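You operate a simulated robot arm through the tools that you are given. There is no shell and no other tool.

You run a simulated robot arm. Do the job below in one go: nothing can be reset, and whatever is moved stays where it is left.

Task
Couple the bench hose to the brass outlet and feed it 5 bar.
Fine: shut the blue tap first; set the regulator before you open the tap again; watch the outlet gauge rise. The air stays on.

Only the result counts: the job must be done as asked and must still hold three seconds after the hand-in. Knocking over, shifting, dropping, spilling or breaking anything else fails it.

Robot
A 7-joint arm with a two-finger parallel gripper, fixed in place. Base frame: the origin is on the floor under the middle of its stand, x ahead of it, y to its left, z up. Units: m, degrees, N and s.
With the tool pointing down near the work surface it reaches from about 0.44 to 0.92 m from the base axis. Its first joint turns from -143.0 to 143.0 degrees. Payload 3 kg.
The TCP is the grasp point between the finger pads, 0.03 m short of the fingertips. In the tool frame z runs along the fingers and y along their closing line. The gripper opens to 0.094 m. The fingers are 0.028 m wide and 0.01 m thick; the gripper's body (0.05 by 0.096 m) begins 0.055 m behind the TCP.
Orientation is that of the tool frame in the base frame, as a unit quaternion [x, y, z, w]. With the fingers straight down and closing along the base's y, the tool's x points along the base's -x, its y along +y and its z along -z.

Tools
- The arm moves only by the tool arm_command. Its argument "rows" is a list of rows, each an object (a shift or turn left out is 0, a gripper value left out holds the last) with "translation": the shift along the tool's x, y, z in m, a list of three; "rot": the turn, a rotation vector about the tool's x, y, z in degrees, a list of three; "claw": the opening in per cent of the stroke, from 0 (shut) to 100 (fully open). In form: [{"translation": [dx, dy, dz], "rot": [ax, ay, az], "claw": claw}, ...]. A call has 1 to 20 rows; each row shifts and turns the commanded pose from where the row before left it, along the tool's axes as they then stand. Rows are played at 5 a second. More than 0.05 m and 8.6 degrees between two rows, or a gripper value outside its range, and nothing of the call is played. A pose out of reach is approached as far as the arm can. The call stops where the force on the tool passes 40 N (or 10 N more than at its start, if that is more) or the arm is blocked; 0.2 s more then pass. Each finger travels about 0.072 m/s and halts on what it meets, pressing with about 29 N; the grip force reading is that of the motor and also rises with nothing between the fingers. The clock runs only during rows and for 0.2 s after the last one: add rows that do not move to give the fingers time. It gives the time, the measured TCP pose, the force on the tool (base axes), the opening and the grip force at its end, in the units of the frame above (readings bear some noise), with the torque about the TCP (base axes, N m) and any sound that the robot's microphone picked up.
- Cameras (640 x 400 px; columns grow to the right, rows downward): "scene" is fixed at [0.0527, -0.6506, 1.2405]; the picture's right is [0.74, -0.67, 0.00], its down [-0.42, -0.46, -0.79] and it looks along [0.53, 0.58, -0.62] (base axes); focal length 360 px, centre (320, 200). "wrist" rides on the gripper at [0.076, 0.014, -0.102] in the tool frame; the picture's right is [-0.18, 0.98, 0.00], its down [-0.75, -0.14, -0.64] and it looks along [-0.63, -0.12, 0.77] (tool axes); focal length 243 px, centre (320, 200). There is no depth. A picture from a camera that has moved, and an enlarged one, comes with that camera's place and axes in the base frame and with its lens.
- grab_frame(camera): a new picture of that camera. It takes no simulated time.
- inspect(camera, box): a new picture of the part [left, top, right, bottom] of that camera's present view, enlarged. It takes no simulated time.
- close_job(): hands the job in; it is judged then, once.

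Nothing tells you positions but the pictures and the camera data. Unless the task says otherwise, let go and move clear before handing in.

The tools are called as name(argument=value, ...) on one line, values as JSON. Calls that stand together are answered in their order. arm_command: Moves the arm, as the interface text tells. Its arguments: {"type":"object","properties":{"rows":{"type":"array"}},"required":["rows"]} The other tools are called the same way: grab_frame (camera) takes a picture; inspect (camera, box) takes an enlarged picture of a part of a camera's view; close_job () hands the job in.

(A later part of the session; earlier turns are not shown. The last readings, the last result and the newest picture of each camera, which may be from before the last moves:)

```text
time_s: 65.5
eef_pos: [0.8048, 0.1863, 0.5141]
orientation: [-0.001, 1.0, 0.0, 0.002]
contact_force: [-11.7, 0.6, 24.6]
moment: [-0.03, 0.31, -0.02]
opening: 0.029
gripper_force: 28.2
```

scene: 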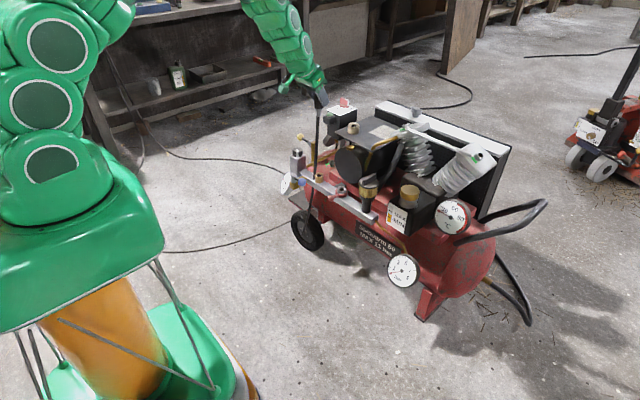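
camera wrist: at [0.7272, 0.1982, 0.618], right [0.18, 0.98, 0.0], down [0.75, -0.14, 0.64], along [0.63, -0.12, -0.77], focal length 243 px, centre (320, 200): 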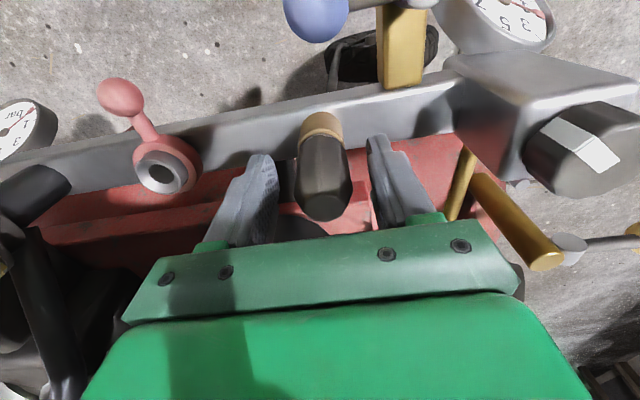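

arm_command(rows=[{"translation": [0.0007, 0, -0.0005]}, {"rot": [0, 0, 4]}, {"rot": [0, 0, 4]}, {}])

arm_command(rows=[{"rot": [0, 0, 4]}, {"rot": [0, 0, 4]}, {}])

inspect(camera="scene", box=[296, 155, 344, 185])

```text
time_s: 66.5
eef_pos: [0.8034, 0.1841, 0.5165]
orientation: [0.07, 0.998, 0.0, 0.002]
contact_force: [5.4, -1.1, 7.3]
moment: [-0.09, -0.41, 0.0]
opening: 0.0292
gripper_force: 28.8
```

```text
time_s: 67.3
eef_pos: [0.8033, 0.1848, 0.5162]
orientation: [0.139, 0.99, -0.001, 0.002]
contact_force: [14.3, -4.4, 0.7]
moment: [-0.18, -0.87, 0.02]
opening: 0.0293
gripper_force: 28.9
```

```text
13.33 times, centred on (320, 170) of scene
camera zoom: at [0.0527, -0.6506, 1.2405], right [0.74, -0.67, 0.0], down [-0.42, -0.46, -0.79], along [0.53, 0.58, -0.62], focal length 4794 px, centre (320, 600)
```

zoom: 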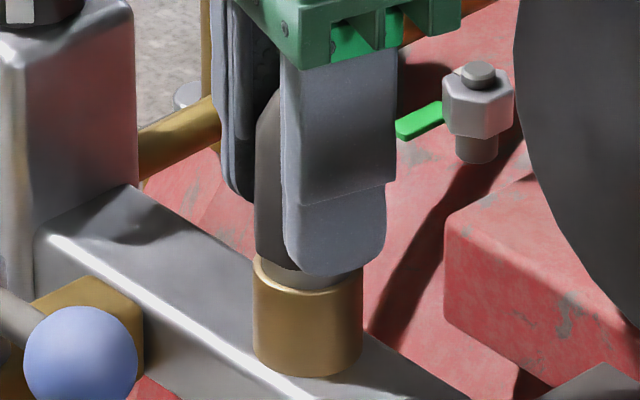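

It turns freely with no torque build-up, so no bayonet so far. I'll check both gauges for any change in this state.

inspect(camera="scene", box=[360, 230, 456, 290])

inspect(camera="wrist", box=[380, 0, 540, 100])

grab_frame(camera="wrist")

```text
6.67 times, centred on (408, 260) of scene
camera zoom: at [0.0527, -0.6506, 1.2405], right [0.74, -0.67, 0.0], down [-0.42, -0.46, -0.79], along [0.53, 0.58, -0.62], focal length 2397 px, centre (-267, -200)
```

zoom: 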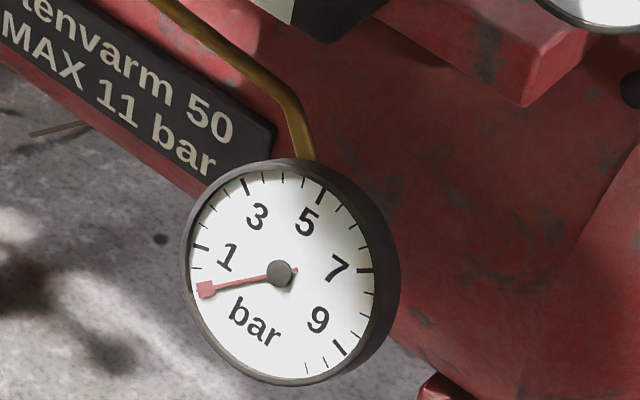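

```text
4.00 times, centred on (460, 50) of wrist
camera zoom: at [0.7336, 0.2196, 0.6178], right [0.45, 0.89, 0.0], down [0.68, -0.34, 0.64], along [0.58, -0.29, -0.77], focal length 970 px, centre (-240, 800)
```

zoom: 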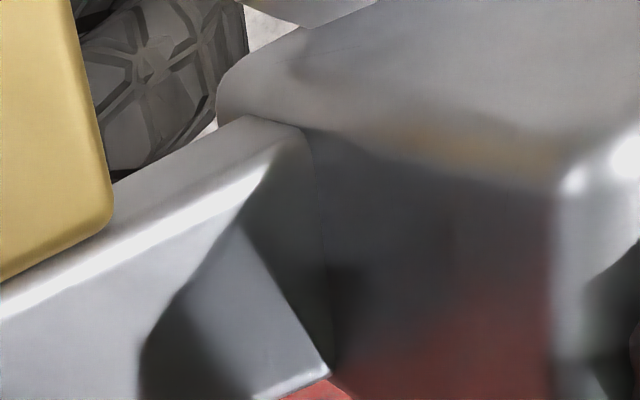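

```text
taken
camera wrist: at [0.7336, 0.2196, 0.6178], right [0.45, 0.89, 0.0], down [0.68, -0.34, 0.64], along [0.58, -0.29, -0.77], focal length 243 px, centre (320, 200)
```

wrist: 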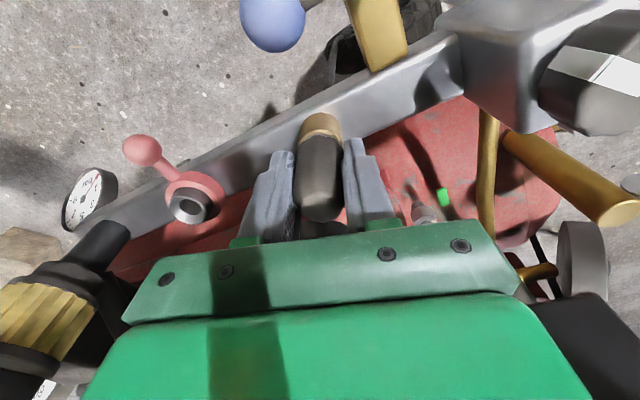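

arm_command(rows=[{"translation": [-0.0005, 0.0003, 0.0004]}, {"rot": [0, 0, 6]}, {"rot": [0, 0, 6]}, {}])

arm_command(rows=[{"rot": [0, 0, 6]}, {"rot": [0, 0, 6]}, {}])

```text
time_s: 68.3
eef_pos: [0.8038, 0.1848, 0.5156]
orientation: [0.241, 0.971, 0.001, 0.001]
contact_force: [-2.2, 4.1, 17.8]
moment: [0.15, 0.07, -0.01]
opening: 0.0292
gripper_force: 28.9
```

```text
time_s: 69.1
eef_pos: [0.8037, 0.186, 0.5142]
orientation: [0.342, 0.94, 0.001, 0.001]
contact_force: [5.9, 3.5, 9.5]
moment: [0.09, -0.35, 0.05]
opening: 0.0289
gripper_force: 28.6
```

arm_command(rows=[{"rot": [0, 0, 6]}, {"rot": [0, 0, 6]}, {"rot": [0, 0, 6]}, {}])

arm_command(rows=[{"rot": [0, 0, 6]}, {"rot": [0, 0, 6]}, {"rot": [0, 0, 6]}, {}])

inspect(camera="scene", box=[296, 155, 344, 185])

```text
time_s: 70.1
eef_pos: [0.8042, 0.1841, 0.5152]
orientation: [0.484, 0.875, 0.001, 0.001]
contact_force: [4.6, 11.7, 8.7]
moment: [0.35, -0.19, 0.03]
opening: 0.0291
gripper_force: 29.4
```

```text
time_s: 71.1
eef_pos: [0.8027, 0.1846, 0.5148]
orientation: [0.616, 0.788, 0.001, 0.0]
contact_force: [7.1, 8.6, 11.2]
moment: [0.25, -0.37, -0.03]
opening: 0.0293
gripper_force: 28.6
```

```text
13.33 times, centred on (320, 170) of scene
camera zoom: at [0.0527, -0.6506, 1.2405], right [0.74, -0.67, 0.0], down [-0.42, -0.46, -0.79], along [0.53, 0.58, -0.62], focal length 4794 px, centre (320, 600)
```

zoom: 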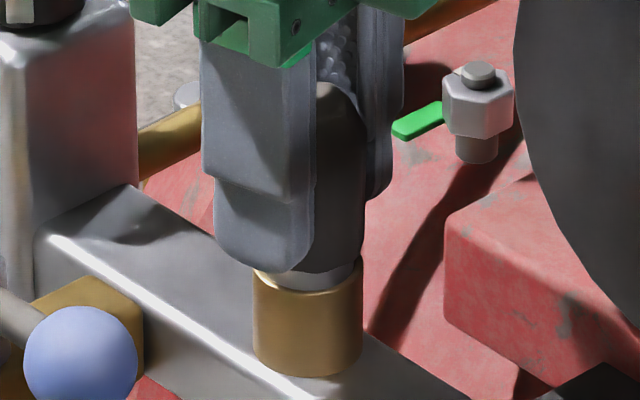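

Turning 76° clockwise met no torque. I'll test with a gentle pull whether the turn locked it.

arm_command(rows=[{"translation": [0, 0, -0.0008]}, {}])

arm_command(rows=[{"translation": [0, 0, -0.0007]}, {}])

arm_command(rows=[{"translation": [0, 0, -0.0007]}, {}])

inspect(camera="scene", box=[296, 155, 344, 185])

```text
time_s: 71.7
eef_pos: [0.8035, 0.1855, 0.516]
orientation: [0.615, 0.789, 0.001, 0.0]
contact_force: [12.2, 6.9, -4.4]
moment: [0.3, -0.59, 0.04]
opening: 0.029
gripper_force: 29.3
```

```text
time_s: 72.3
eef_pos: [0.8036, 0.1849, 0.5168]
orientation: [0.615, 0.789, -0.001, 0.001]
contact_force: [9.7, -0.2, -5.4]
moment: [0.04, -0.42, -0.01]
opening: 0.0289
gripper_force: 28.9
```

```text
time_s: 72.9
eef_pos: [0.8034, 0.1847, 0.5171]
orientation: [0.615, 0.788, -0.001, 0.0]
contact_force: [3.0, -1.9, -7.5]
moment: [-0.11, -0.17, 0.03]
opening: 0.029
gripper_force: 29.0
```

```text
13.33 times, centred on (320, 170) of scene
camera zoom: at [0.0527, -0.6506, 1.2405], right [0.74, -0.67, 0.0], down [-0.42, -0.46, -0.79], along [0.53, 0.58, -0.62], focal length 4794 px, centre (320, 600)
```

zoom: 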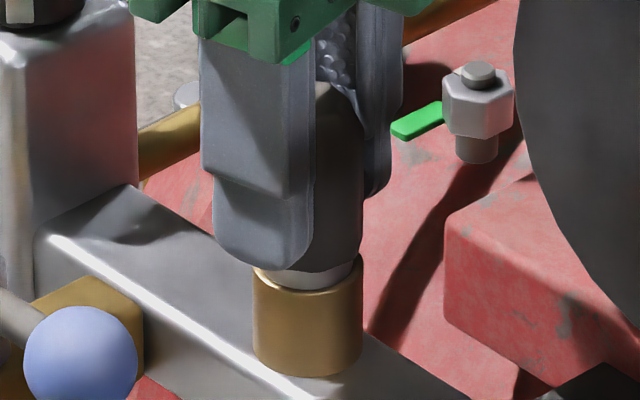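

arm_command(rows=[{"translation": [0, 0, -0.0007]}, {}])

arm_command(rows=[{"translation": [0, 0, -0.0007]}, {}])

inspect(camera="scene", box=[296, 155, 344, 185])

```text
time_s: 73.5
eef_pos: [0.803, 0.1855, 0.5175]
orientation: [0.615, 0.788, 0.001, 0.001]
contact_force: [-0.4, 0.3, -2.7]
moment: [0.0, 0.05, 0.0]
opening: 0.0289
gripper_force: 29.5
```

```text
time_s: 74.1
eef_pos: [0.8033, 0.1851, 0.5181]
orientation: [0.616, 0.788, 0.001, 0.001]
contact_force: [-0.5, 1.3, -5.5]
moment: [0.02, 0.02, 0.02]
opening: 0.0288
gripper_force: 29.1
```

```text
13.33 times, centred on (320, 170) of scene
camera zoom: at [0.0527, -0.6506, 1.2405], right [0.74, -0.67, 0.0], down [-0.42, -0.46, -0.79], along [0.53, 0.58, -0.62], focal length 4794 px, centre (320, 600)
```

zoom: 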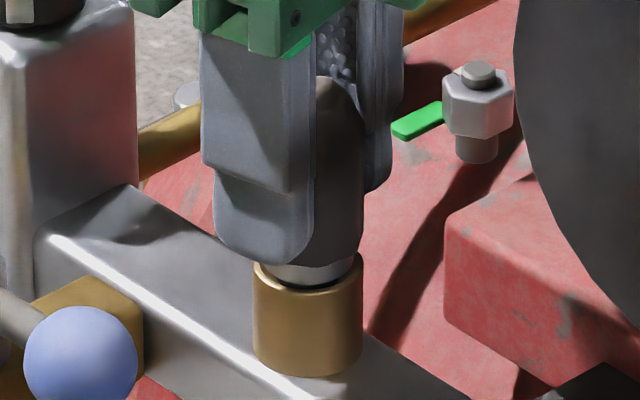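

Still not locked; there is a steady 4–5 N pull toward the seat and free rotation. I'll reseat it and turn back counter-clockwise, in case it locks that way.

arm_command(rows=[{"translation": [0, 0, 0.001]}, {"translation": [0, 0, 0.001]}, {"translation": [0, 0, 0.0008]}, {}, {"rot": [0, 0, -8]}, {"rot": [0, 0, -8]}, {"rot": [0, 0, -8]}, {"rot": [0, 0, -8]}, {"rot": [0, 0, -8]}, {}])

arm_command(rows=[{"rot": [0, 0, -8]}, {"rot": [0, 0, -8]}, {"rot": [0, 0, -8]}, {"rot": [0, 0, -8]}, {"rot": [0, 0, -4]}, {}])

arm_command(rows=[{"rot": [0, 0, -8]}, {"rot": [0, 0, -8]}, {"rot": [0, 0, -8]}, {"rot": [0, 0, -8]}, {"rot": [0, 0, -8]}, {}])

```text
time_s: 76.3
eef_pos: [0.8037, 0.1841, 0.5153]
orientation: [0.307, 0.952, 0.0, 0.001]
contact_force: [-2.7, 3.4, 3.6]
moment: [0.12, 0.13, -0.02]
opening: 0.0291
gripper_force: 28.5
```

```text
time_s: 77.7
eef_pos: [0.8048, 0.1846, 0.5159]
orientation: [0.0, 1.0, 0.0, 0.001]
contact_force: [-0.4, -0.4, -1.2]
moment: [-0.01, -0.05, -0.01]
opening: 0.0291
gripper_force: 29.0
```

```text
time_s: 79.1
eef_pos: [0.804, 0.1852, 0.5166]
orientation: [-0.344, 0.939, 0.001, 0.001]
contact_force: [5.6, -3.9, 4.7]
moment: [-0.13, -0.36, 0.04]
opening: 0.0291
gripper_force: 28.7
```

No stop or torque in this direction either, so the coupling is a plain push-fit with a pull-in force. I'll return to zero yaw, press it home and release.

arm_command(rows=[{"rot": [0, 0, 8]}, {"rot": [0, 0, 8]}, {"rot": [0, 0, 8]}, {"rot": [0, 0, 8]}, {"rot": [0, 0, 8]}, {"translation": [0, 0, 0.0008]}, {}])

arm_command(rows=[{"translation": [0, 0, 0.0006]}, {}])

```text
time_s: 80.7
eef_pos: [0.8042, 0.1859, 0.5158]
orientation: [-0.002, 1.0, 0.0, 0.001]
contact_force: [1.8, -2.7, 6.5]
moment: [-0.12, -0.11, -0.01]
opening: 0.029
gripper_force: 28.8
```

```text
time_s: 81.3
eef_pos: [0.8041, 0.1856, 0.5153]
orientation: [-0.001, 1.0, 0.0, 0.001]
contact_force: [-9.8, -3.6, 24.4]
moment: [-0.1, 0.52, 0.03]
opening: 0.029
gripper_force: 29.3
```

arm_command(rows=[{"claw": 60}, {}, {}, {"translation": [0, 0, -0.035]}, {"translation": [0, 0, -0.035]}, {"claw": 0}, {}, {}, {"translation": [0, 0, 0.022]}, {}])

arm_command(rows=[{"translation": [0, 0, 0.002]}, {"translation": [0, 0, 0.001]}, {}])

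```text
time_s: 83.5
eef_pos: [0.8041, 0.1853, 0.5648]
orientation: [-0.001, 1.0, -0.001, 0.001]
contact_force: [-0.5, 0.4, 0.3]
moment: [0.0, -0.01, -0.02]
opening: 0.0
gripper_force: 29.2
```

```text
time_s: 84.3
eef_pos: [0.8046, 0.1859, 0.5608]
orientation: [-0.001, 1.0, 0.0, 0.001]
contact_force: [-0.9, 0.2, -0.1]
moment: [0.03, -0.04, 0.01]
opening: 0.0
gripper_force: 29.7
```

arm_command(rows=[{"translation": [0, 0, 0.001]}, {"translation": [0, 0, 0.0005]}, {}])

arm_command(rows=[{"translation": [0, 0, 0.0005]}, {}])

arm_command(rows=[{"translation": [0, 0, 0.0004]}, {}])

```text
time_s: 85.1
eef_pos: [0.804, 0.185, 0.5602]
orientation: [-0.001, 1.0, 0.0, 0.003]
contact_force: [-1.5, -0.4, 11.1]
moment: [0.04, 0.11, 0.0]
opening: 0.0
gripper_force: 28.9
```

```text
time_s: 85.7
eef_pos: [0.8042, 0.1854, 0.5593]
orientation: [-0.001, 1.0, 0.0, 0.002]
contact_force: [-5.8, -2.0, 36.5]
moment: [-0.02, 0.52, -0.02]
opening: 0.0
gripper_force: 29.0
```

```text
time_s: 86.1
eef_pos: [0.8035, 0.1853, 0.5591]
orientation: [-0.002, 1.0, 0.001, 0.002]
contact_force: [-3.6, -1.3, 12.0]
moment: [-0.08, 0.22, 0.03]
opening: 0.0
gripper_force: 29.0
stopped in row 2: the force on the tool passed its limit at 48 N (the readings are from after the stop); the commanded pose is now the measured one
```

The plug is firmly bottomed (48 N, no movement). Next is the regulator knob at about (0.80, 0.30), so I'll lift and move over for a close look.

arm_command(rows=[{"translation": [0, 0, -0.04]}, {"translation": [0, 0, -0.04]}, {"translation": [0.02, 0.04, 0], "claw": 70}, {"translation": [0.02, 0.04, 0]}, {"translation": [0.01, 0.035, 0]}, {}])

grab_frame(camera="wrist")

inspect(camera="wrist", box=[240, 60, 400, 160])

inspect(camera="scene", box=[256, 130, 352, 190])

```text
time_s: 87.5
eef_pos: [0.7539, 0.2983, 0.6381]
orientation: [-0.001, 1.0, 0.0, 0.002]
contact_force: [-0.5, 0.1, 0.4]
moment: [0.01, -0.01, -0.01]
opening: 0.0658
gripper_force: 0.0
```

```text
taken
camera wrist: at [0.6762, 0.3133, 0.7406], right [0.18, 0.98, 0.0], down [0.75, -0.14, 0.64], along [0.63, -0.12, -0.76], focal length 243 px, centre (320, 200)
```

wrist: 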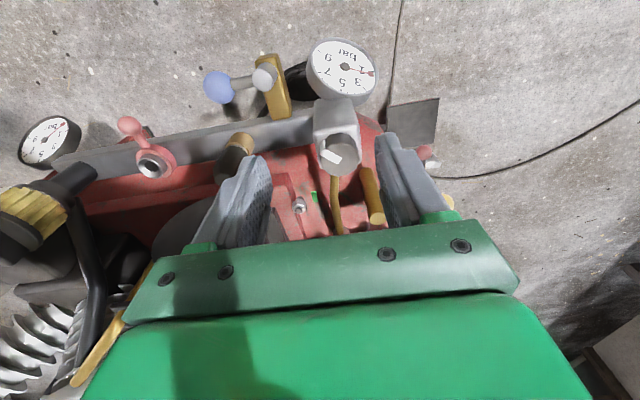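

```text
4.00 times, centred on (320, 110) of wrist
camera zoom: at [0.6762, 0.3133, 0.7406], right [0.18, 0.98, 0.0], down [0.75, -0.14, 0.64], along [0.63, -0.12, -0.76], focal length 970 px, centre (320, 560)
```

zoom: 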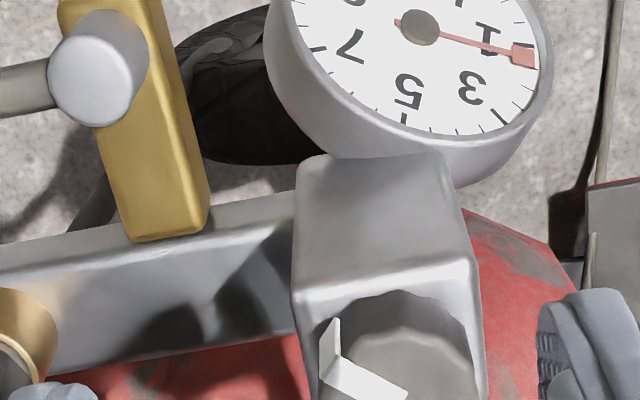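

```text
6.67 times, centred on (304, 160) of scene
camera zoom: at [0.0527, -0.6506, 1.2405], right [0.74, -0.67, 0.0], down [-0.42, -0.46, -0.79], along [0.53, 0.58, -0.62], focal length 2397 px, centre (427, 467)
```

zoom: 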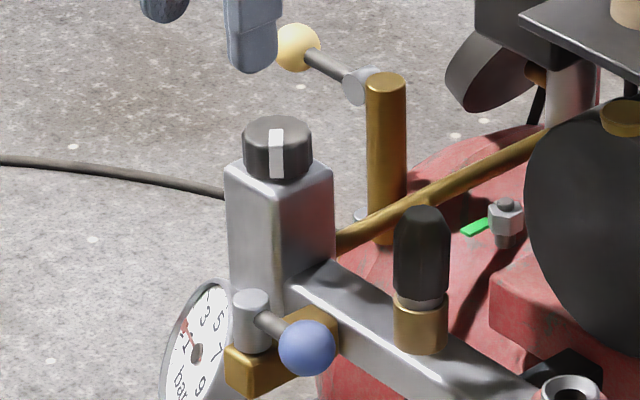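

inspect(camera="wrist", box=[290, 110, 390, 172])

inspect(camera="wrist", box=[300, 35, 390, 91])

inspect(camera="scene", box=[280, 140, 320, 165])

```text
6.40 times, centred on (340, 141) of wrist
camera zoom: at [0.6762, 0.3133, 0.7406], right [0.18, 0.98, 0.0], down [0.75, -0.14, 0.64], along [0.63, -0.12, -0.76], focal length 1553 px, centre (192, 578)
```

zoom: 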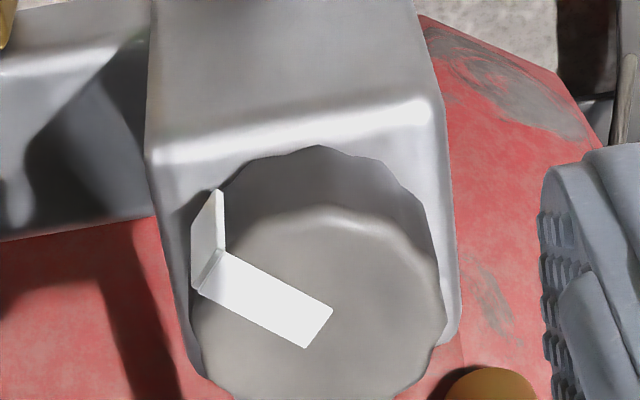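

```text
7.11 times, centred on (345, 63) of wrist
camera zoom: at [0.6762, 0.3133, 0.7406], right [0.18, 0.98, 0.0], down [0.75, -0.14, 0.64], along [0.63, -0.12, -0.76], focal length 1725 px, centre (142, 1174)
```

zoom: 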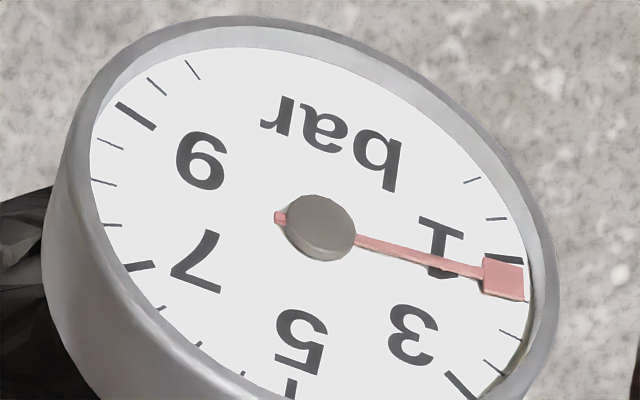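

```text
16.00 times, centred on (300, 152) of scene
camera zoom: at [0.0527, -0.6506, 1.2405], right [0.74, -0.67, 0.0], down [-0.42, -0.46, -0.79], along [0.53, 0.58, -0.62], focal length 5753 px, centre (640, 960)
```

zoom: 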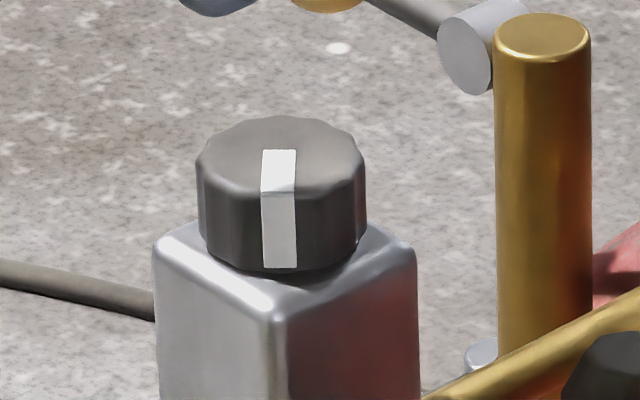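

The knob is about 40 mm across, centred near (0.803, 0.309), top z 0.529. I'll straddle it with the fingers open to 66 mm and check.

arm_command(rows=[{"translation": [-0.0245, 0.005, 0]}, {"translation": [-0.0245, 0.005, 0]}, {"translation": [0, 0, 0.03]}, {"translation": [0, 0, 0.025]}, {}])

grab_frame(camera="wrist")

inspect(camera="wrist", box=[240, 60, 400, 160])

inspect(camera="scene", box=[256, 120, 352, 180])

```text
time_s: 88.7
eef_pos: [0.8038, 0.3107, 0.5838]
orientation: [-0.002, 1.0, 0.0, 0.002]
contact_force: [0.2, 0.5, 0.2]
moment: [-0.03, 0.01, 0.04]
opening: 0.066
gripper_force: 0.1
```

```text
taken
camera wrist: at [0.7263, 0.3241, 0.6861], right [0.18, 0.98, 0.0], down [0.75, -0.14, 0.65], along [0.63, -0.12, -0.76], focal length 243 px, centre (320, 200)
```

wrist: 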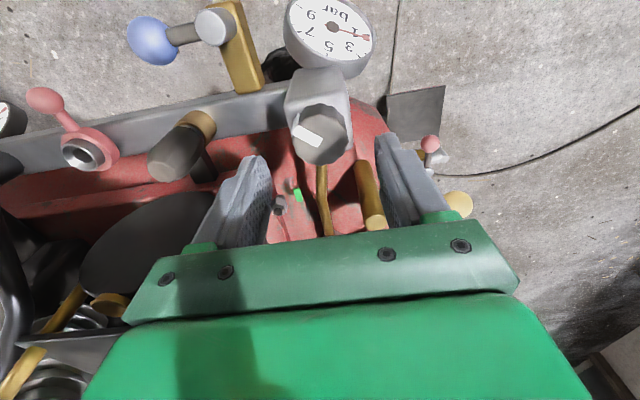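

```text
4.00 times, centred on (320, 110) of wrist
camera zoom: at [0.7263, 0.3241, 0.6861], right [0.18, 0.98, 0.0], down [0.75, -0.14, 0.65], along [0.63, -0.12, -0.76], focal length 970 px, centre (320, 560)
```

zoom: 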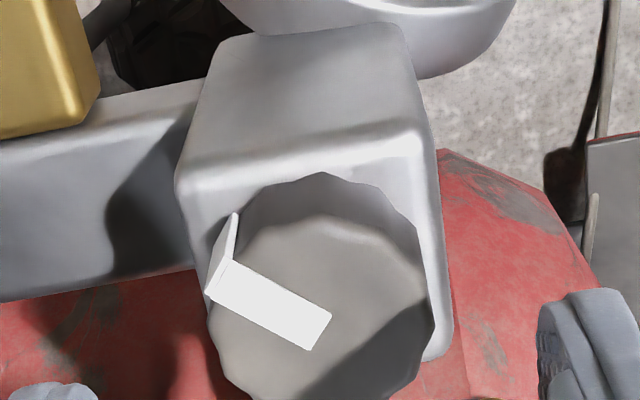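

```text
6.67 times, centred on (304, 150) of scene
camera zoom: at [0.0527, -0.6506, 1.2405], right [0.74, -0.67, 0.0], down [-0.42, -0.46, -0.79], along [0.53, 0.58, -0.62], focal length 2397 px, centre (427, 533)
```

zoom: 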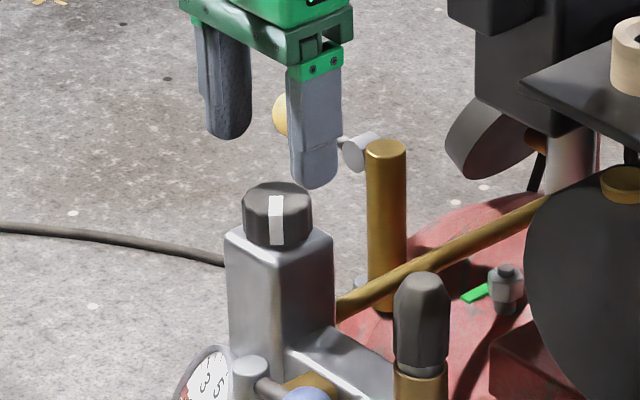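

arm_command(rows=[{"translation": [0, 0, 0.021]}, {"translation": [0, 0, 0.02]}, {}, {"claw": 0}, {}, {}, {}])

grab_frame(camera="wrist")

inspect(camera="scene", box=[256, 120, 352, 180])

inspect(camera="wrist", box=[280, 0, 380, 62])

```text
time_s: 90.3
eef_pos: [0.8034, 0.3104, 0.542]
orientation: [-0.001, 1.0, 0.0, 0.002]
contact_force: [3.5, -3.6, -0.1]
moment: [-0.48, -0.22, 0.01]
opening: 0.0393
gripper_force: 45.1
```

```text
taken
camera wrist: at [0.727, 0.3241, 0.6446], right [0.18, 0.98, 0.0], down [0.75, -0.14, 0.65], along [0.63, -0.12, -0.76], focal length 243 px, centre (320, 200)
```

wrist: 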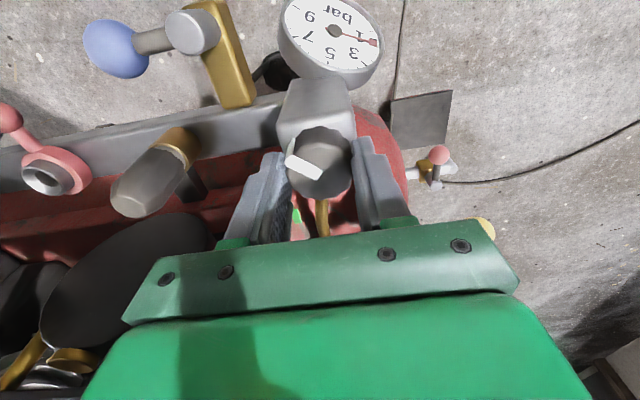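

```text
6.67 times, centred on (304, 150) of scene
camera zoom: at [0.0527, -0.6506, 1.2405], right [0.74, -0.67, 0.0], down [-0.42, -0.46, -0.79], along [0.53, 0.58, -0.62], focal length 2397 px, centre (427, 533)
```

zoom: 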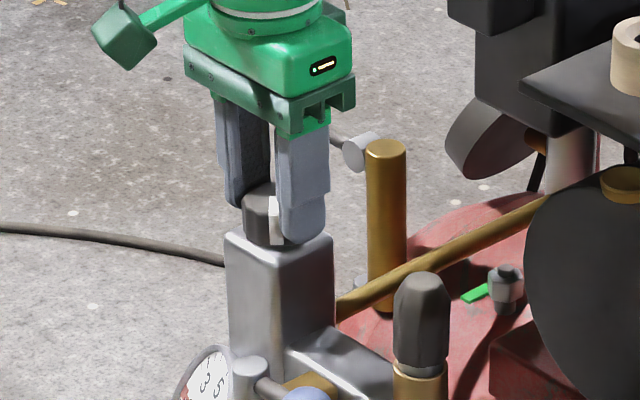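

```text
6.40 times, centred on (330, 31) of wrist
camera zoom: at [0.727, 0.3241, 0.6446], right [0.18, 0.98, 0.0], down [0.75, -0.14, 0.65], along [0.63, -0.12, -0.76], focal length 1553 px, centre (256, 1282)
```

zoom: 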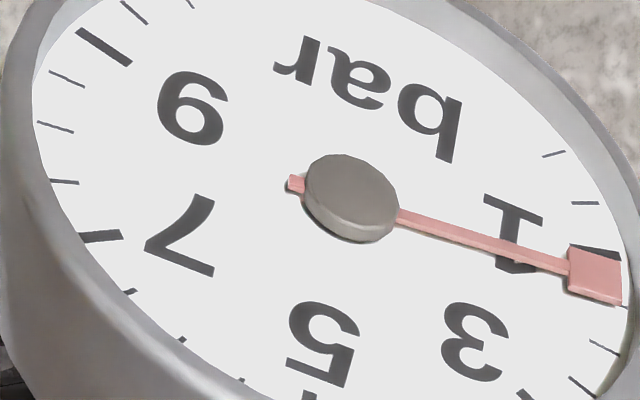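

The knob is gripped (39 mm, low forces) and the block gauge is in view. I'll turn it 16° clockwise and see which gauge responds.

arm_command(rows=[{"rot": [0, 0, 8]}, {"rot": [0, 0, 8]}, {}, {}])

grab_frame(camera="wrist")

inspect(camera="scene", box=[256, 130, 352, 190])

inspect(camera="scene", box=[376, 240, 440, 280])

```text
time_s: 91.3
eef_pos: [0.8039, 0.31, 0.5426]
orientation: [0.139, 0.99, 0.001, 0.002]
contact_force: [20.4, 2.0, -21.0]
moment: [-0.33, -0.56, 0.01]
opening: 0.0397
gripper_force: 45.1
```

```text
taken
camera wrist: at [0.7339, 0.3449, 0.6447], right [0.45, 0.89, 0.0], down [0.68, -0.34, 0.64], along [0.58, -0.29, -0.76], focal length 243 px, centre (320, 200)
```

wrist: 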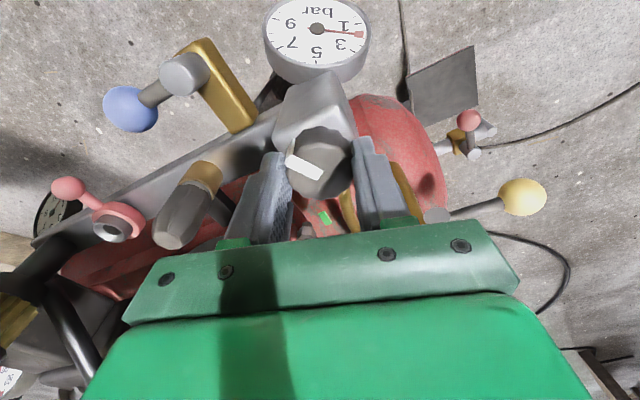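

```text
6.67 times, centred on (304, 160) of scene
camera zoom: at [0.0527, -0.6506, 1.2405], right [0.74, -0.67, 0.0], down [-0.42, -0.46, -0.79], along [0.53, 0.58, -0.62], focal length 2397 px, centre (427, 467)
```

zoom: 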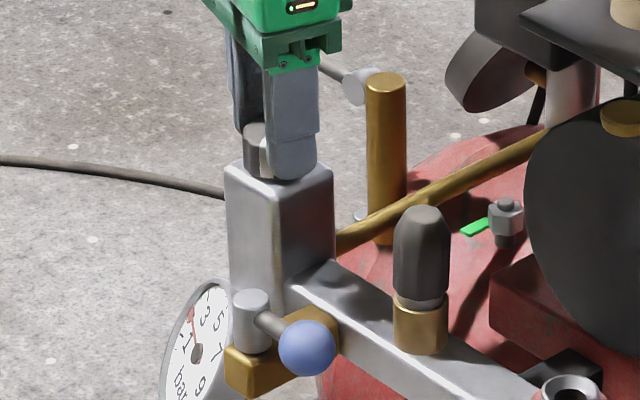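

```text
10.00 times, centred on (408, 260) of scene
camera zoom: at [0.0527, -0.6506, 1.2405], right [0.74, -0.67, 0.0], down [-0.42, -0.46, -0.79], along [0.53, 0.58, -0.62], focal length 3596 px, centre (-560, -400)
```

zoom: 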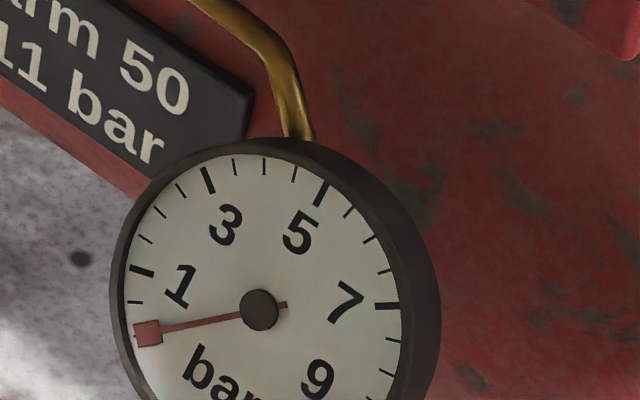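

inspect(camera="wrist", box=[260, 0, 380, 75])

arm_command(rows=[{}, {}])

```text
5.33 times, centred on (320, 38) of wrist
camera zoom: at [0.7339, 0.3449, 0.6447], right [0.45, 0.89, 0.0], down [0.68, -0.34, 0.64], along [0.58, -0.29, -0.76], focal length 1294 px, centre (320, 1067)
```

zoom: 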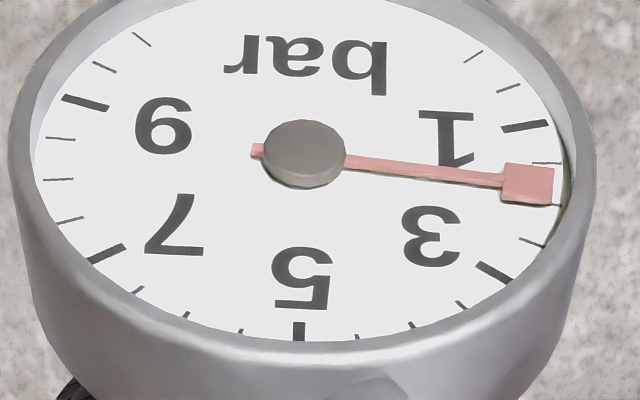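

```text
time_s: 91.9
eef_pos: [0.8038, 0.3102, 0.543]
orientation: [0.138, 0.99, 0.001, 0.001]
contact_force: [23.0, 3.7, -22.8]
moment: [-0.5, -0.71, -0.01]
opening: 0.0394
gripper_force: 45.0
```

Clockwise raises the block gauge (now about 1.8 bar), so this knob is the regulator, at roughly 0.03 bar per degree. I'll ease the hand's pose to drop the side load and keep turning.

arm_command(rows=[{"translation": [-0.0009, 0.0002, 0.0009]}, {}, {}])

```text
time_s: 92.7
eef_pos: [0.8042, 0.3094, 0.5423]
orientation: [0.138, 0.99, 0.001, 0.002]
contact_force: [-10.9, -7.6, 20.8]
moment: [-0.42, 1.22, 0.04]
opening: 0.0394
gripper_force: 44.9
```

arm_command(rows=[{"translation": [0.0003, 0.0, -0.0004]}, {}])

arm_command(rows=[{"rot": [0, 0, 8]}, {"rot": [0, 0, 8]}, {}])

arm_command(rows=[{"rot": [0, 0, 8]}, {"rot": [0, 0, 8]}, {}])

grab_frame(camera="wrist")

```text
time_s: 93.3
eef_pos: [0.8038, 0.3116, 0.5421]
orientation: [0.138, 0.99, 0.001, 0.003]
contact_force: [-1.3, -5.2, 11.6]
moment: [-0.34, 0.19, -0.01]
opening: 0.0395
gripper_force: 45.4
```

```text
time_s: 94.1
eef_pos: [0.8039, 0.3116, 0.5432]
orientation: [0.276, 0.961, 0.001, 0.002]
contact_force: [6.7, -3.4, 4.0]
moment: [-1.03, -0.9, -0.02]
opening: 0.0399
gripper_force: 44.8
```

```text
time_s: 94.9
eef_pos: [0.8039, 0.3108, 0.5413]
orientation: [0.406, 0.914, 0.001, 0.003]
contact_force: [18.1, 0.1, -2.7]
moment: [-0.22, -0.2, 0.02]
opening: 0.0395
gripper_force: 44.8
```

```text
taken
camera wrist: at [0.7631, 0.377, 0.6448], right [0.85, 0.52, 0.0], down [0.4, -0.65, 0.64], along [0.34, -0.55, -0.77], focal length 243 px, centre (320, 200)
```

wrist: 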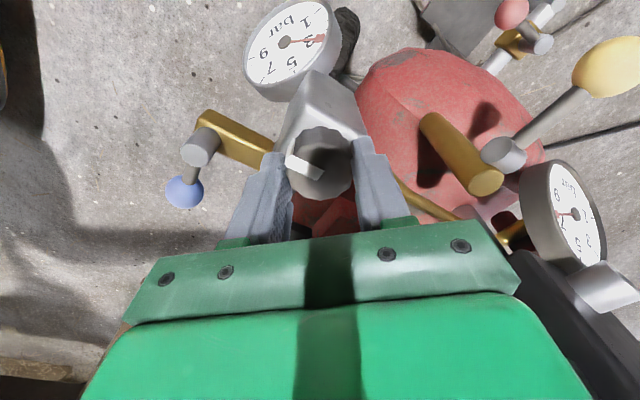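

Another gauge has come into view on the right, likely the tank gauge. I'll read both.

inspect(camera="wrist", box=[510, 150, 640, 290])

inspect(camera="wrist", box=[230, 0, 360, 100])

```text
2.86 times, centred on (575, 220) of wrist
camera zoom: at [0.7631, 0.377, 0.6448], right [0.85, 0.52, 0.0], down [0.4, -0.65, 0.64], along [0.34, -0.55, -0.77], focal length 693 px, centre (-409, 143)
```

zoom: 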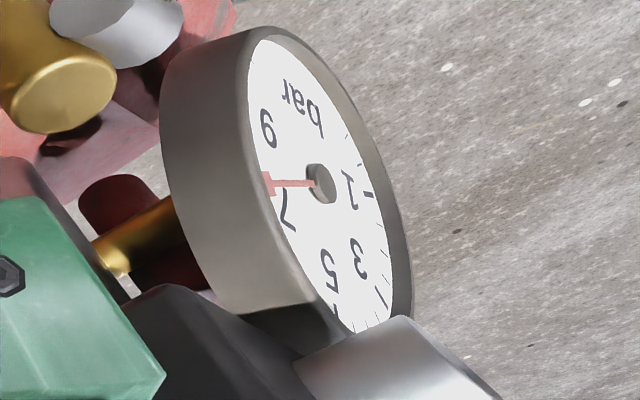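

```text
4.00 times, centred on (295, 50) of wrist
camera zoom: at [0.7631, 0.377, 0.6448], right [0.85, 0.52, 0.0], down [0.4, -0.65, 0.64], along [0.34, -0.55, -0.77], focal length 970 px, centre (420, 800)
```

zoom: 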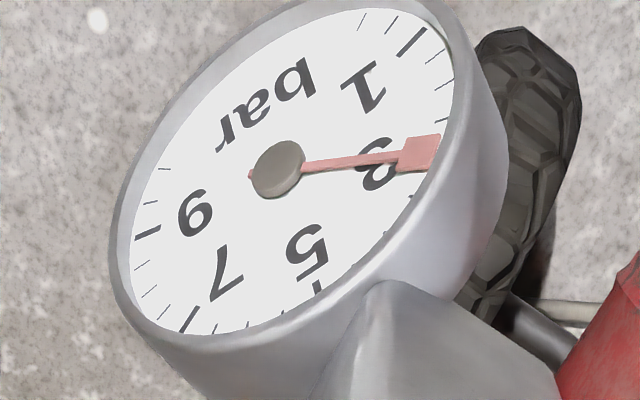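

The rear gauge (the tank) shows about 7.5–8 bar, so there is enough supply, and the block gauge is about 2.7 bar after 48°. I'll turn 32° more, then release and re-grip for the rest.

arm_command(rows=[{"translation": [-0.0002, 0.0003, 0.0], "rot": [0, 0, 8]}, {"rot": [0, 0, 8]}, {}])

arm_command(rows=[{"rot": [0, 0, 8]}, {"rot": [0, 0, 8]}, {}])

inspect(camera="wrist", box=[200, 0, 360, 100])

```text
time_s: 95.9
eef_pos: [0.8042, 0.3111, 0.5429]
orientation: [0.53, 0.848, 0.002, 0.002]
contact_force: [4.7, 1.2, -6.1]
moment: [-0.18, 0.19, 0.0]
opening: 0.0393
gripper_force: 45.1
stopped in row 3: the force on the tool passed its limit at 41 N (the readings are from after the stop); the commanded pose is now the measured one
```

```text
time_s: 96.6
eef_pos: [0.8037, 0.3114, 0.5422]
orientation: [0.641, 0.767, 0.003, 0.004]
contact_force: [13.6, 5.6, -5.7]
moment: [0.21, 0.03, 0.04]
opening: 0.0393
gripper_force: 45.5
stopped in row 3: the force on the tool passed its limit at 40 N (the readings are from after the stop); the commanded pose is now the measured one
```

```text
4.00 times, centred on (280, 50) of wrist
camera zoom: at [0.8044, 0.3886, 0.6451], right [1.0, -0.01, 0.01], down [-0.01, -0.77, 0.64], along [0.0, -0.64, -0.77], focal length 970 px, centre (480, 800)
```

zoom: 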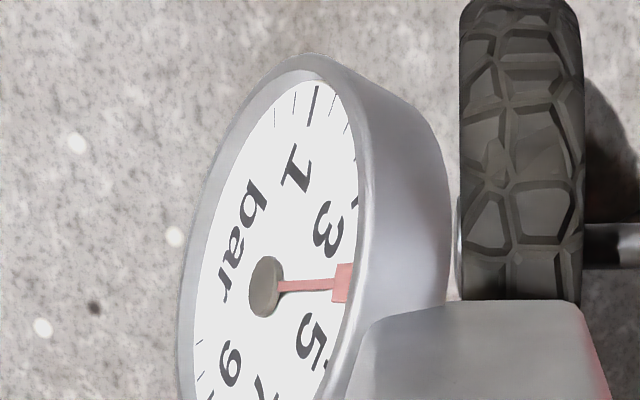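

Gauge is now about 3.7 bar at 80°. I'll open the fingers, turn the hand back around the knob without touching it, and re-grip.

arm_command(rows=[{"claw": 70}, {}, {}, {"rot": [0, 0, -8]}, {"rot": [0, 0, -8]}, {"rot": [0, 0, -8]}, {"rot": [0, 0, -8]}, {"rot": [0, 0, -8]}, {"rot": [0, 0, -8]}, {"rot": [0, 0, -8]}, {"rot": [0, 0, -8]}, {"rot": [0, 0, -8]}, {"rot": [0, 0, -8]}, {}])

grab_frame(camera="wrist")

inspect(camera="wrist", box=[270, 0, 390, 75])

inspect(camera="wrist", box=[260, 110, 380, 210])

```text
time_s: 99.6
eef_pos: [0.8039, 0.3107, 0.5424]
orientation: [-0.002, 1.0, 0.001, 0.003]
contact_force: [0.3, 0.2, 0.1]
moment: [0.04, 0.03, 0.0]
opening: 0.0657
gripper_force: 0.1
```

```text
taken
camera wrist: at [0.7275, 0.3245, 0.6449], right [0.18, 0.98, 0.0], down [0.75, -0.14, 0.65], along [0.64, -0.12, -0.76], focal length 243 px, centre (320, 200)
```

wrist: 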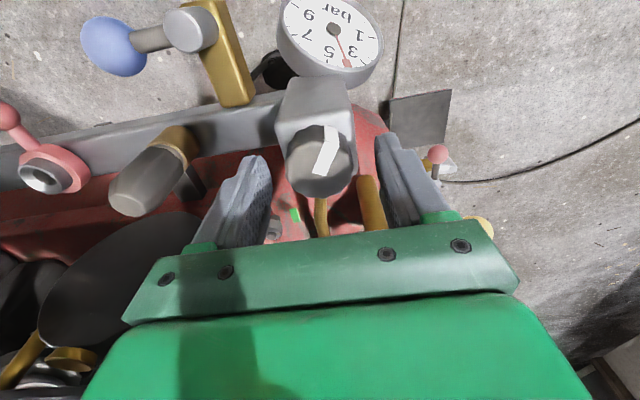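

```text
5.33 times, centred on (330, 38) of wrist
camera zoom: at [0.7275, 0.3245, 0.6449], right [0.18, 0.98, 0.0], down [0.75, -0.14, 0.65], along [0.64, -0.12, -0.76], focal length 1294 px, centre (267, 1067)
```

zoom: 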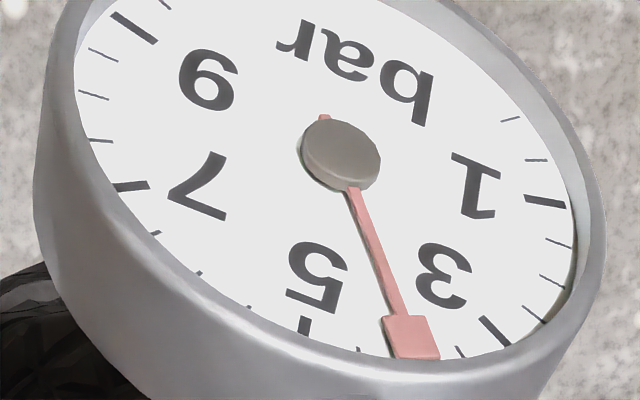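

```text
4.00 times, centred on (320, 160) of wrist
camera zoom: at [0.7275, 0.3245, 0.6449], right [0.18, 0.98, 0.0], down [0.75, -0.14, 0.65], along [0.64, -0.12, -0.76], focal length 970 px, centre (320, 360)
```

zoom: 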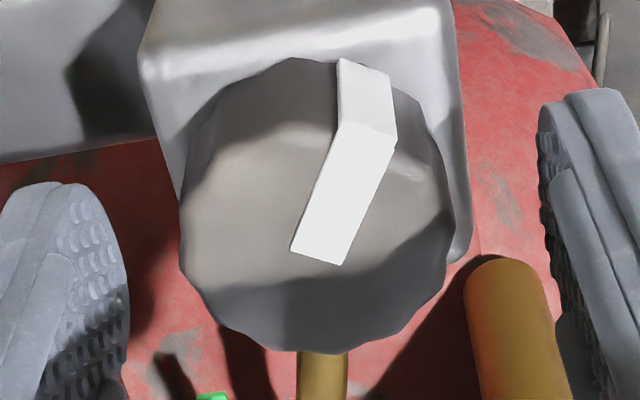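

The block gauge reads about 3.9 bar. Re-gripping, then turning about 24° more before reading again.

arm_command(rows=[{"claw": 0}, {}, {}, {}])

arm_command(rows=[{"rot": [0, 0, 6]}, {"rot": [0, 0, 6]}, {}])

inspect(camera="wrist", box=[260, 0, 380, 75])

```text
time_s: 100.6
eef_pos: [0.8046, 0.311, 0.5434]
orientation: [-0.001, 1.0, 0.001, 0.004]
contact_force: [-4.0, -11.4, 2.2]
moment: [-0.3, 0.18, -0.02]
opening: 0.0392
gripper_force: 45.1
```

```text
time_s: 101.4
eef_pos: [0.8047, 0.3101, 0.542]
orientation: [0.105, 0.994, 0.0, 0.003]
contact_force: [-1.7, -17.6, 2.1]
moment: [-0.52, -0.03, -0.03]
opening: 0.0394
gripper_force: 45.1
```

```text
5.33 times, centred on (320, 38) of wrist
camera zoom: at [0.7323, 0.3397, 0.6448], right [0.38, 0.92, 0.0], down [0.7, -0.29, 0.65], along [0.6, -0.25, -0.76], focal length 1294 px, centre (320, 1067)
```

zoom: 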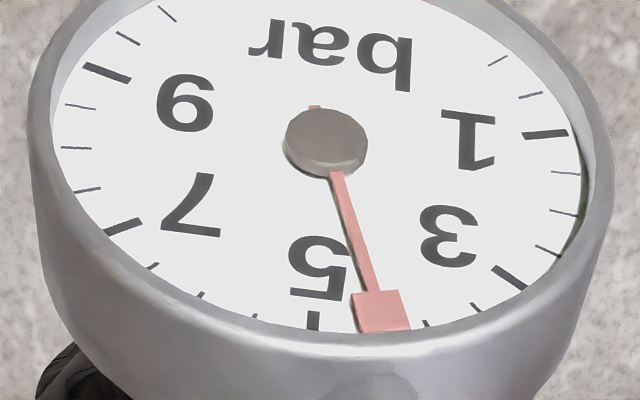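

arm_command(rows=[{"translation": [0, -0.0004, 0], "rot": [0, 0, 6]}, {"rot": [0, 0, 6]}, {}])

inspect(camera="wrist", box=[250, 0, 370, 75])

```text
time_s: 102.2
eef_pos: [0.8052, 0.3105, 0.5421]
orientation: [0.208, 0.978, 0.001, 0.004]
contact_force: [-1.8, -14.1, 1.2]
moment: [-0.65, -0.27, 0.01]
opening: 0.0392
gripper_force: 44.9
```

```text
5.33 times, centred on (310, 38) of wrist
camera zoom: at [0.74, 0.3539, 0.6449], right [0.57, 0.82, 0.0], down [0.63, -0.44, 0.65], along [0.53, -0.36, -0.76], focal length 1294 px, centre (373, 1067)
```

zoom: 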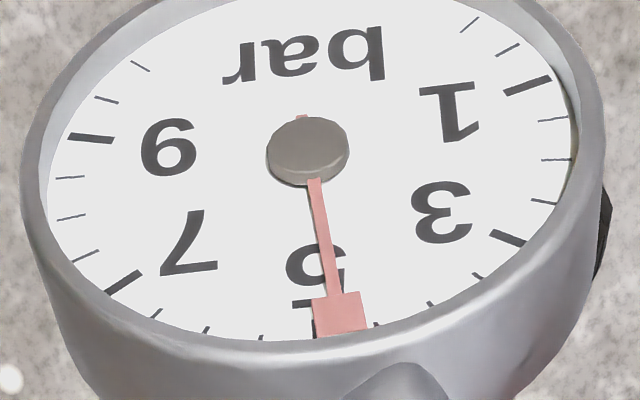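

About 4.8 bar now. I'll turn a further 4° and read again.

arm_command(rows=[{"rot": [0, 0, 4]}, {}, {}])

inspect(camera="wrist", box=[250, 0, 370, 75])

```text
time_s: 103.0
eef_pos: [0.804, 0.3092, 0.543]
orientation: [0.241, 0.971, 0.002, 0.003]
contact_force: [-5.2, -17.5, 4.3]
moment: [-0.65, -0.03, 0.0]
opening: 0.0391
gripper_force: 44.8
```

```text
5.33 times, centred on (310, 38) of wrist
camera zoom: at [0.7432, 0.3582, 0.6449], right [0.62, 0.78, 0.01], down [0.6, -0.48, 0.65], along [0.51, -0.4, -0.76], focal length 1294 px, centre (373, 1067)
```

zoom: 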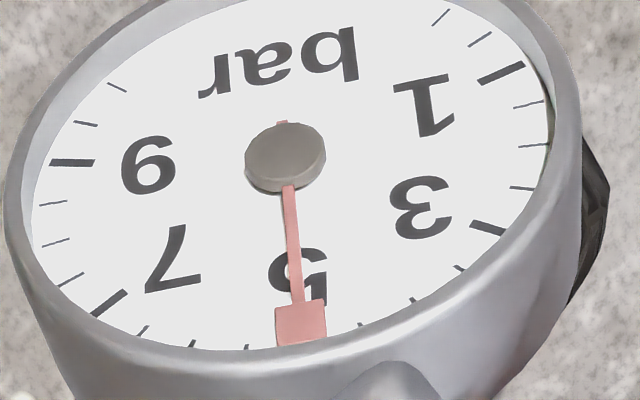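

The needle now sits on the 5. I'll release the knob and re-read the gauge from a better angle.

arm_command(rows=[{"claw": 70}, {}, {}, {"translation": [0, 0, -0.03]}, {"translation": [0, 0, -0.03]}, {}])

grab_frame(camera="wrist")

inspect(camera="wrist", box=[260, 10, 380, 85])

inspect(camera="scene", box=[256, 130, 352, 190])

```text
time_s: 104.4
eef_pos: [0.8033, 0.3115, 0.6032]
orientation: [0.241, 0.971, 0.001, 0.004]
contact_force: [-0.2, -0.8, 0.5]
moment: [-0.03, -0.01, 0.01]
opening: 0.066
gripper_force: 0.1
```

```text
taken
camera wrist: at [0.7414, 0.3585, 0.706], right [0.62, 0.78, 0.0], down [0.6, -0.48, 0.65], along [0.51, -0.4, -0.76], focal length 243 px, centre (320, 200)
```

wrist: 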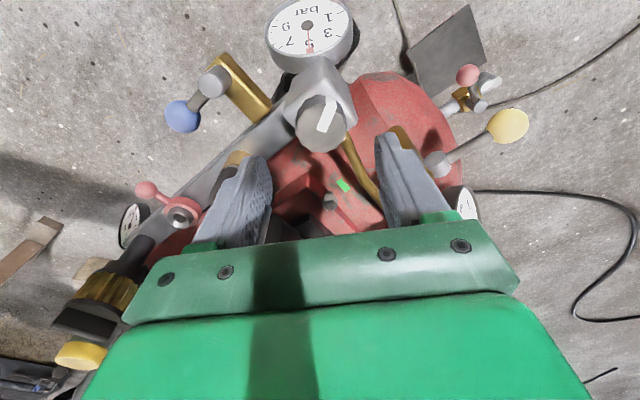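

```text
5.33 times, centred on (320, 48) of wrist
camera zoom: at [0.7414, 0.3585, 0.706], right [0.62, 0.78, 0.0], down [0.6, -0.48, 0.65], along [0.51, -0.4, -0.76], focal length 1294 px, centre (320, 1013)
```

zoom: 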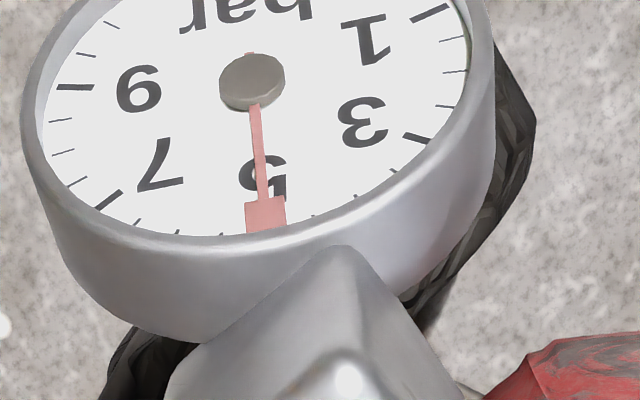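

```text
6.67 times, centred on (304, 160) of scene
camera zoom: at [0.0527, -0.6506, 1.2405], right [0.74, -0.67, 0.0], down [-0.42, -0.46, -0.79], along [0.53, 0.58, -0.62], focal length 2397 px, centre (427, 467)
```

zoom: 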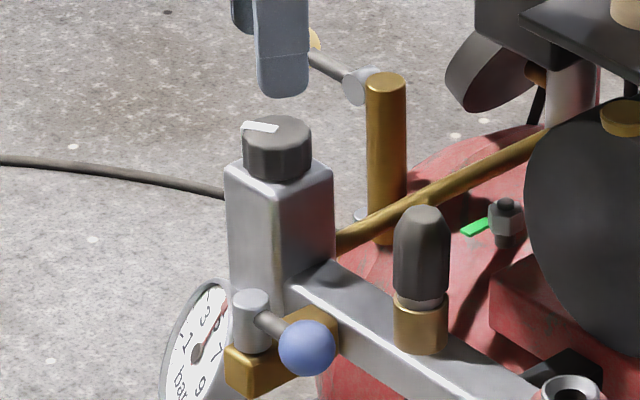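

It reads about 5.0 bar. I'll move back to a more frontal view of that gauge to make sure before opening the tap.

arm_command(rows=[{"rot": [0, 0, -7]}, {"rot": [0, 0, -7]}, {"rot": [0, 0, -7]}, {"rot": [0, 0, -7]}, {"translation": [0.045, 0.004, -0.005]}, {"translation": [0.045, 0.004, -0.005]}, {"translation": [0.045, 0.004, 0]}, {"translation": [0.045, 0.004, 0]}, {}])

grab_frame(camera="wrist")

inspect(camera="wrist", box=[280, 130, 360, 180])

```text
time_s: 106.4
eef_pos: [0.6245, 0.3249, 0.611]
orientation: [-0.002, 1.0, 0.0, 0.003]
contact_force: [0.6, 0.2, 0.0]
moment: [-0.02, 0.01, 0.0]
opening: 0.0661
gripper_force: 0.0
```

```text
taken
camera wrist: at [0.5473, 0.3376, 0.7134], right [0.18, 0.98, 0.0], down [0.75, -0.14, 0.65], along [0.64, -0.12, -0.76], focal length 243 px, centre (320, 200)
```

wrist: 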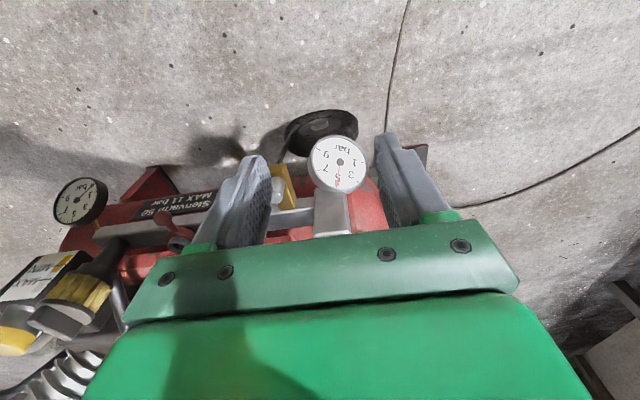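

```text
8.00 times, centred on (320, 155) of wrist
camera zoom: at [0.5473, 0.3376, 0.7134], right [0.18, 0.98, 0.0], down [0.75, -0.14, 0.65], along [0.64, -0.12, -0.76], focal length 1941 px, centre (320, 560)
```

zoom: 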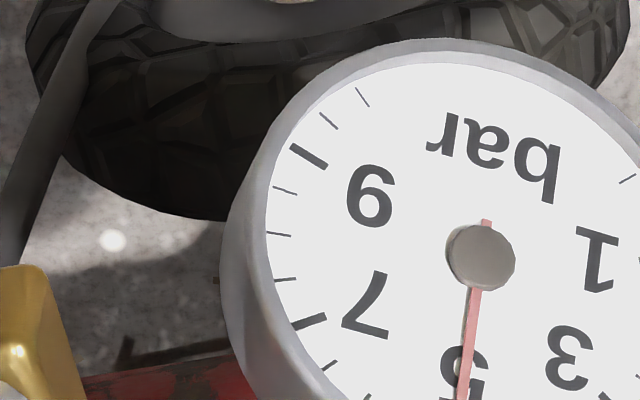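

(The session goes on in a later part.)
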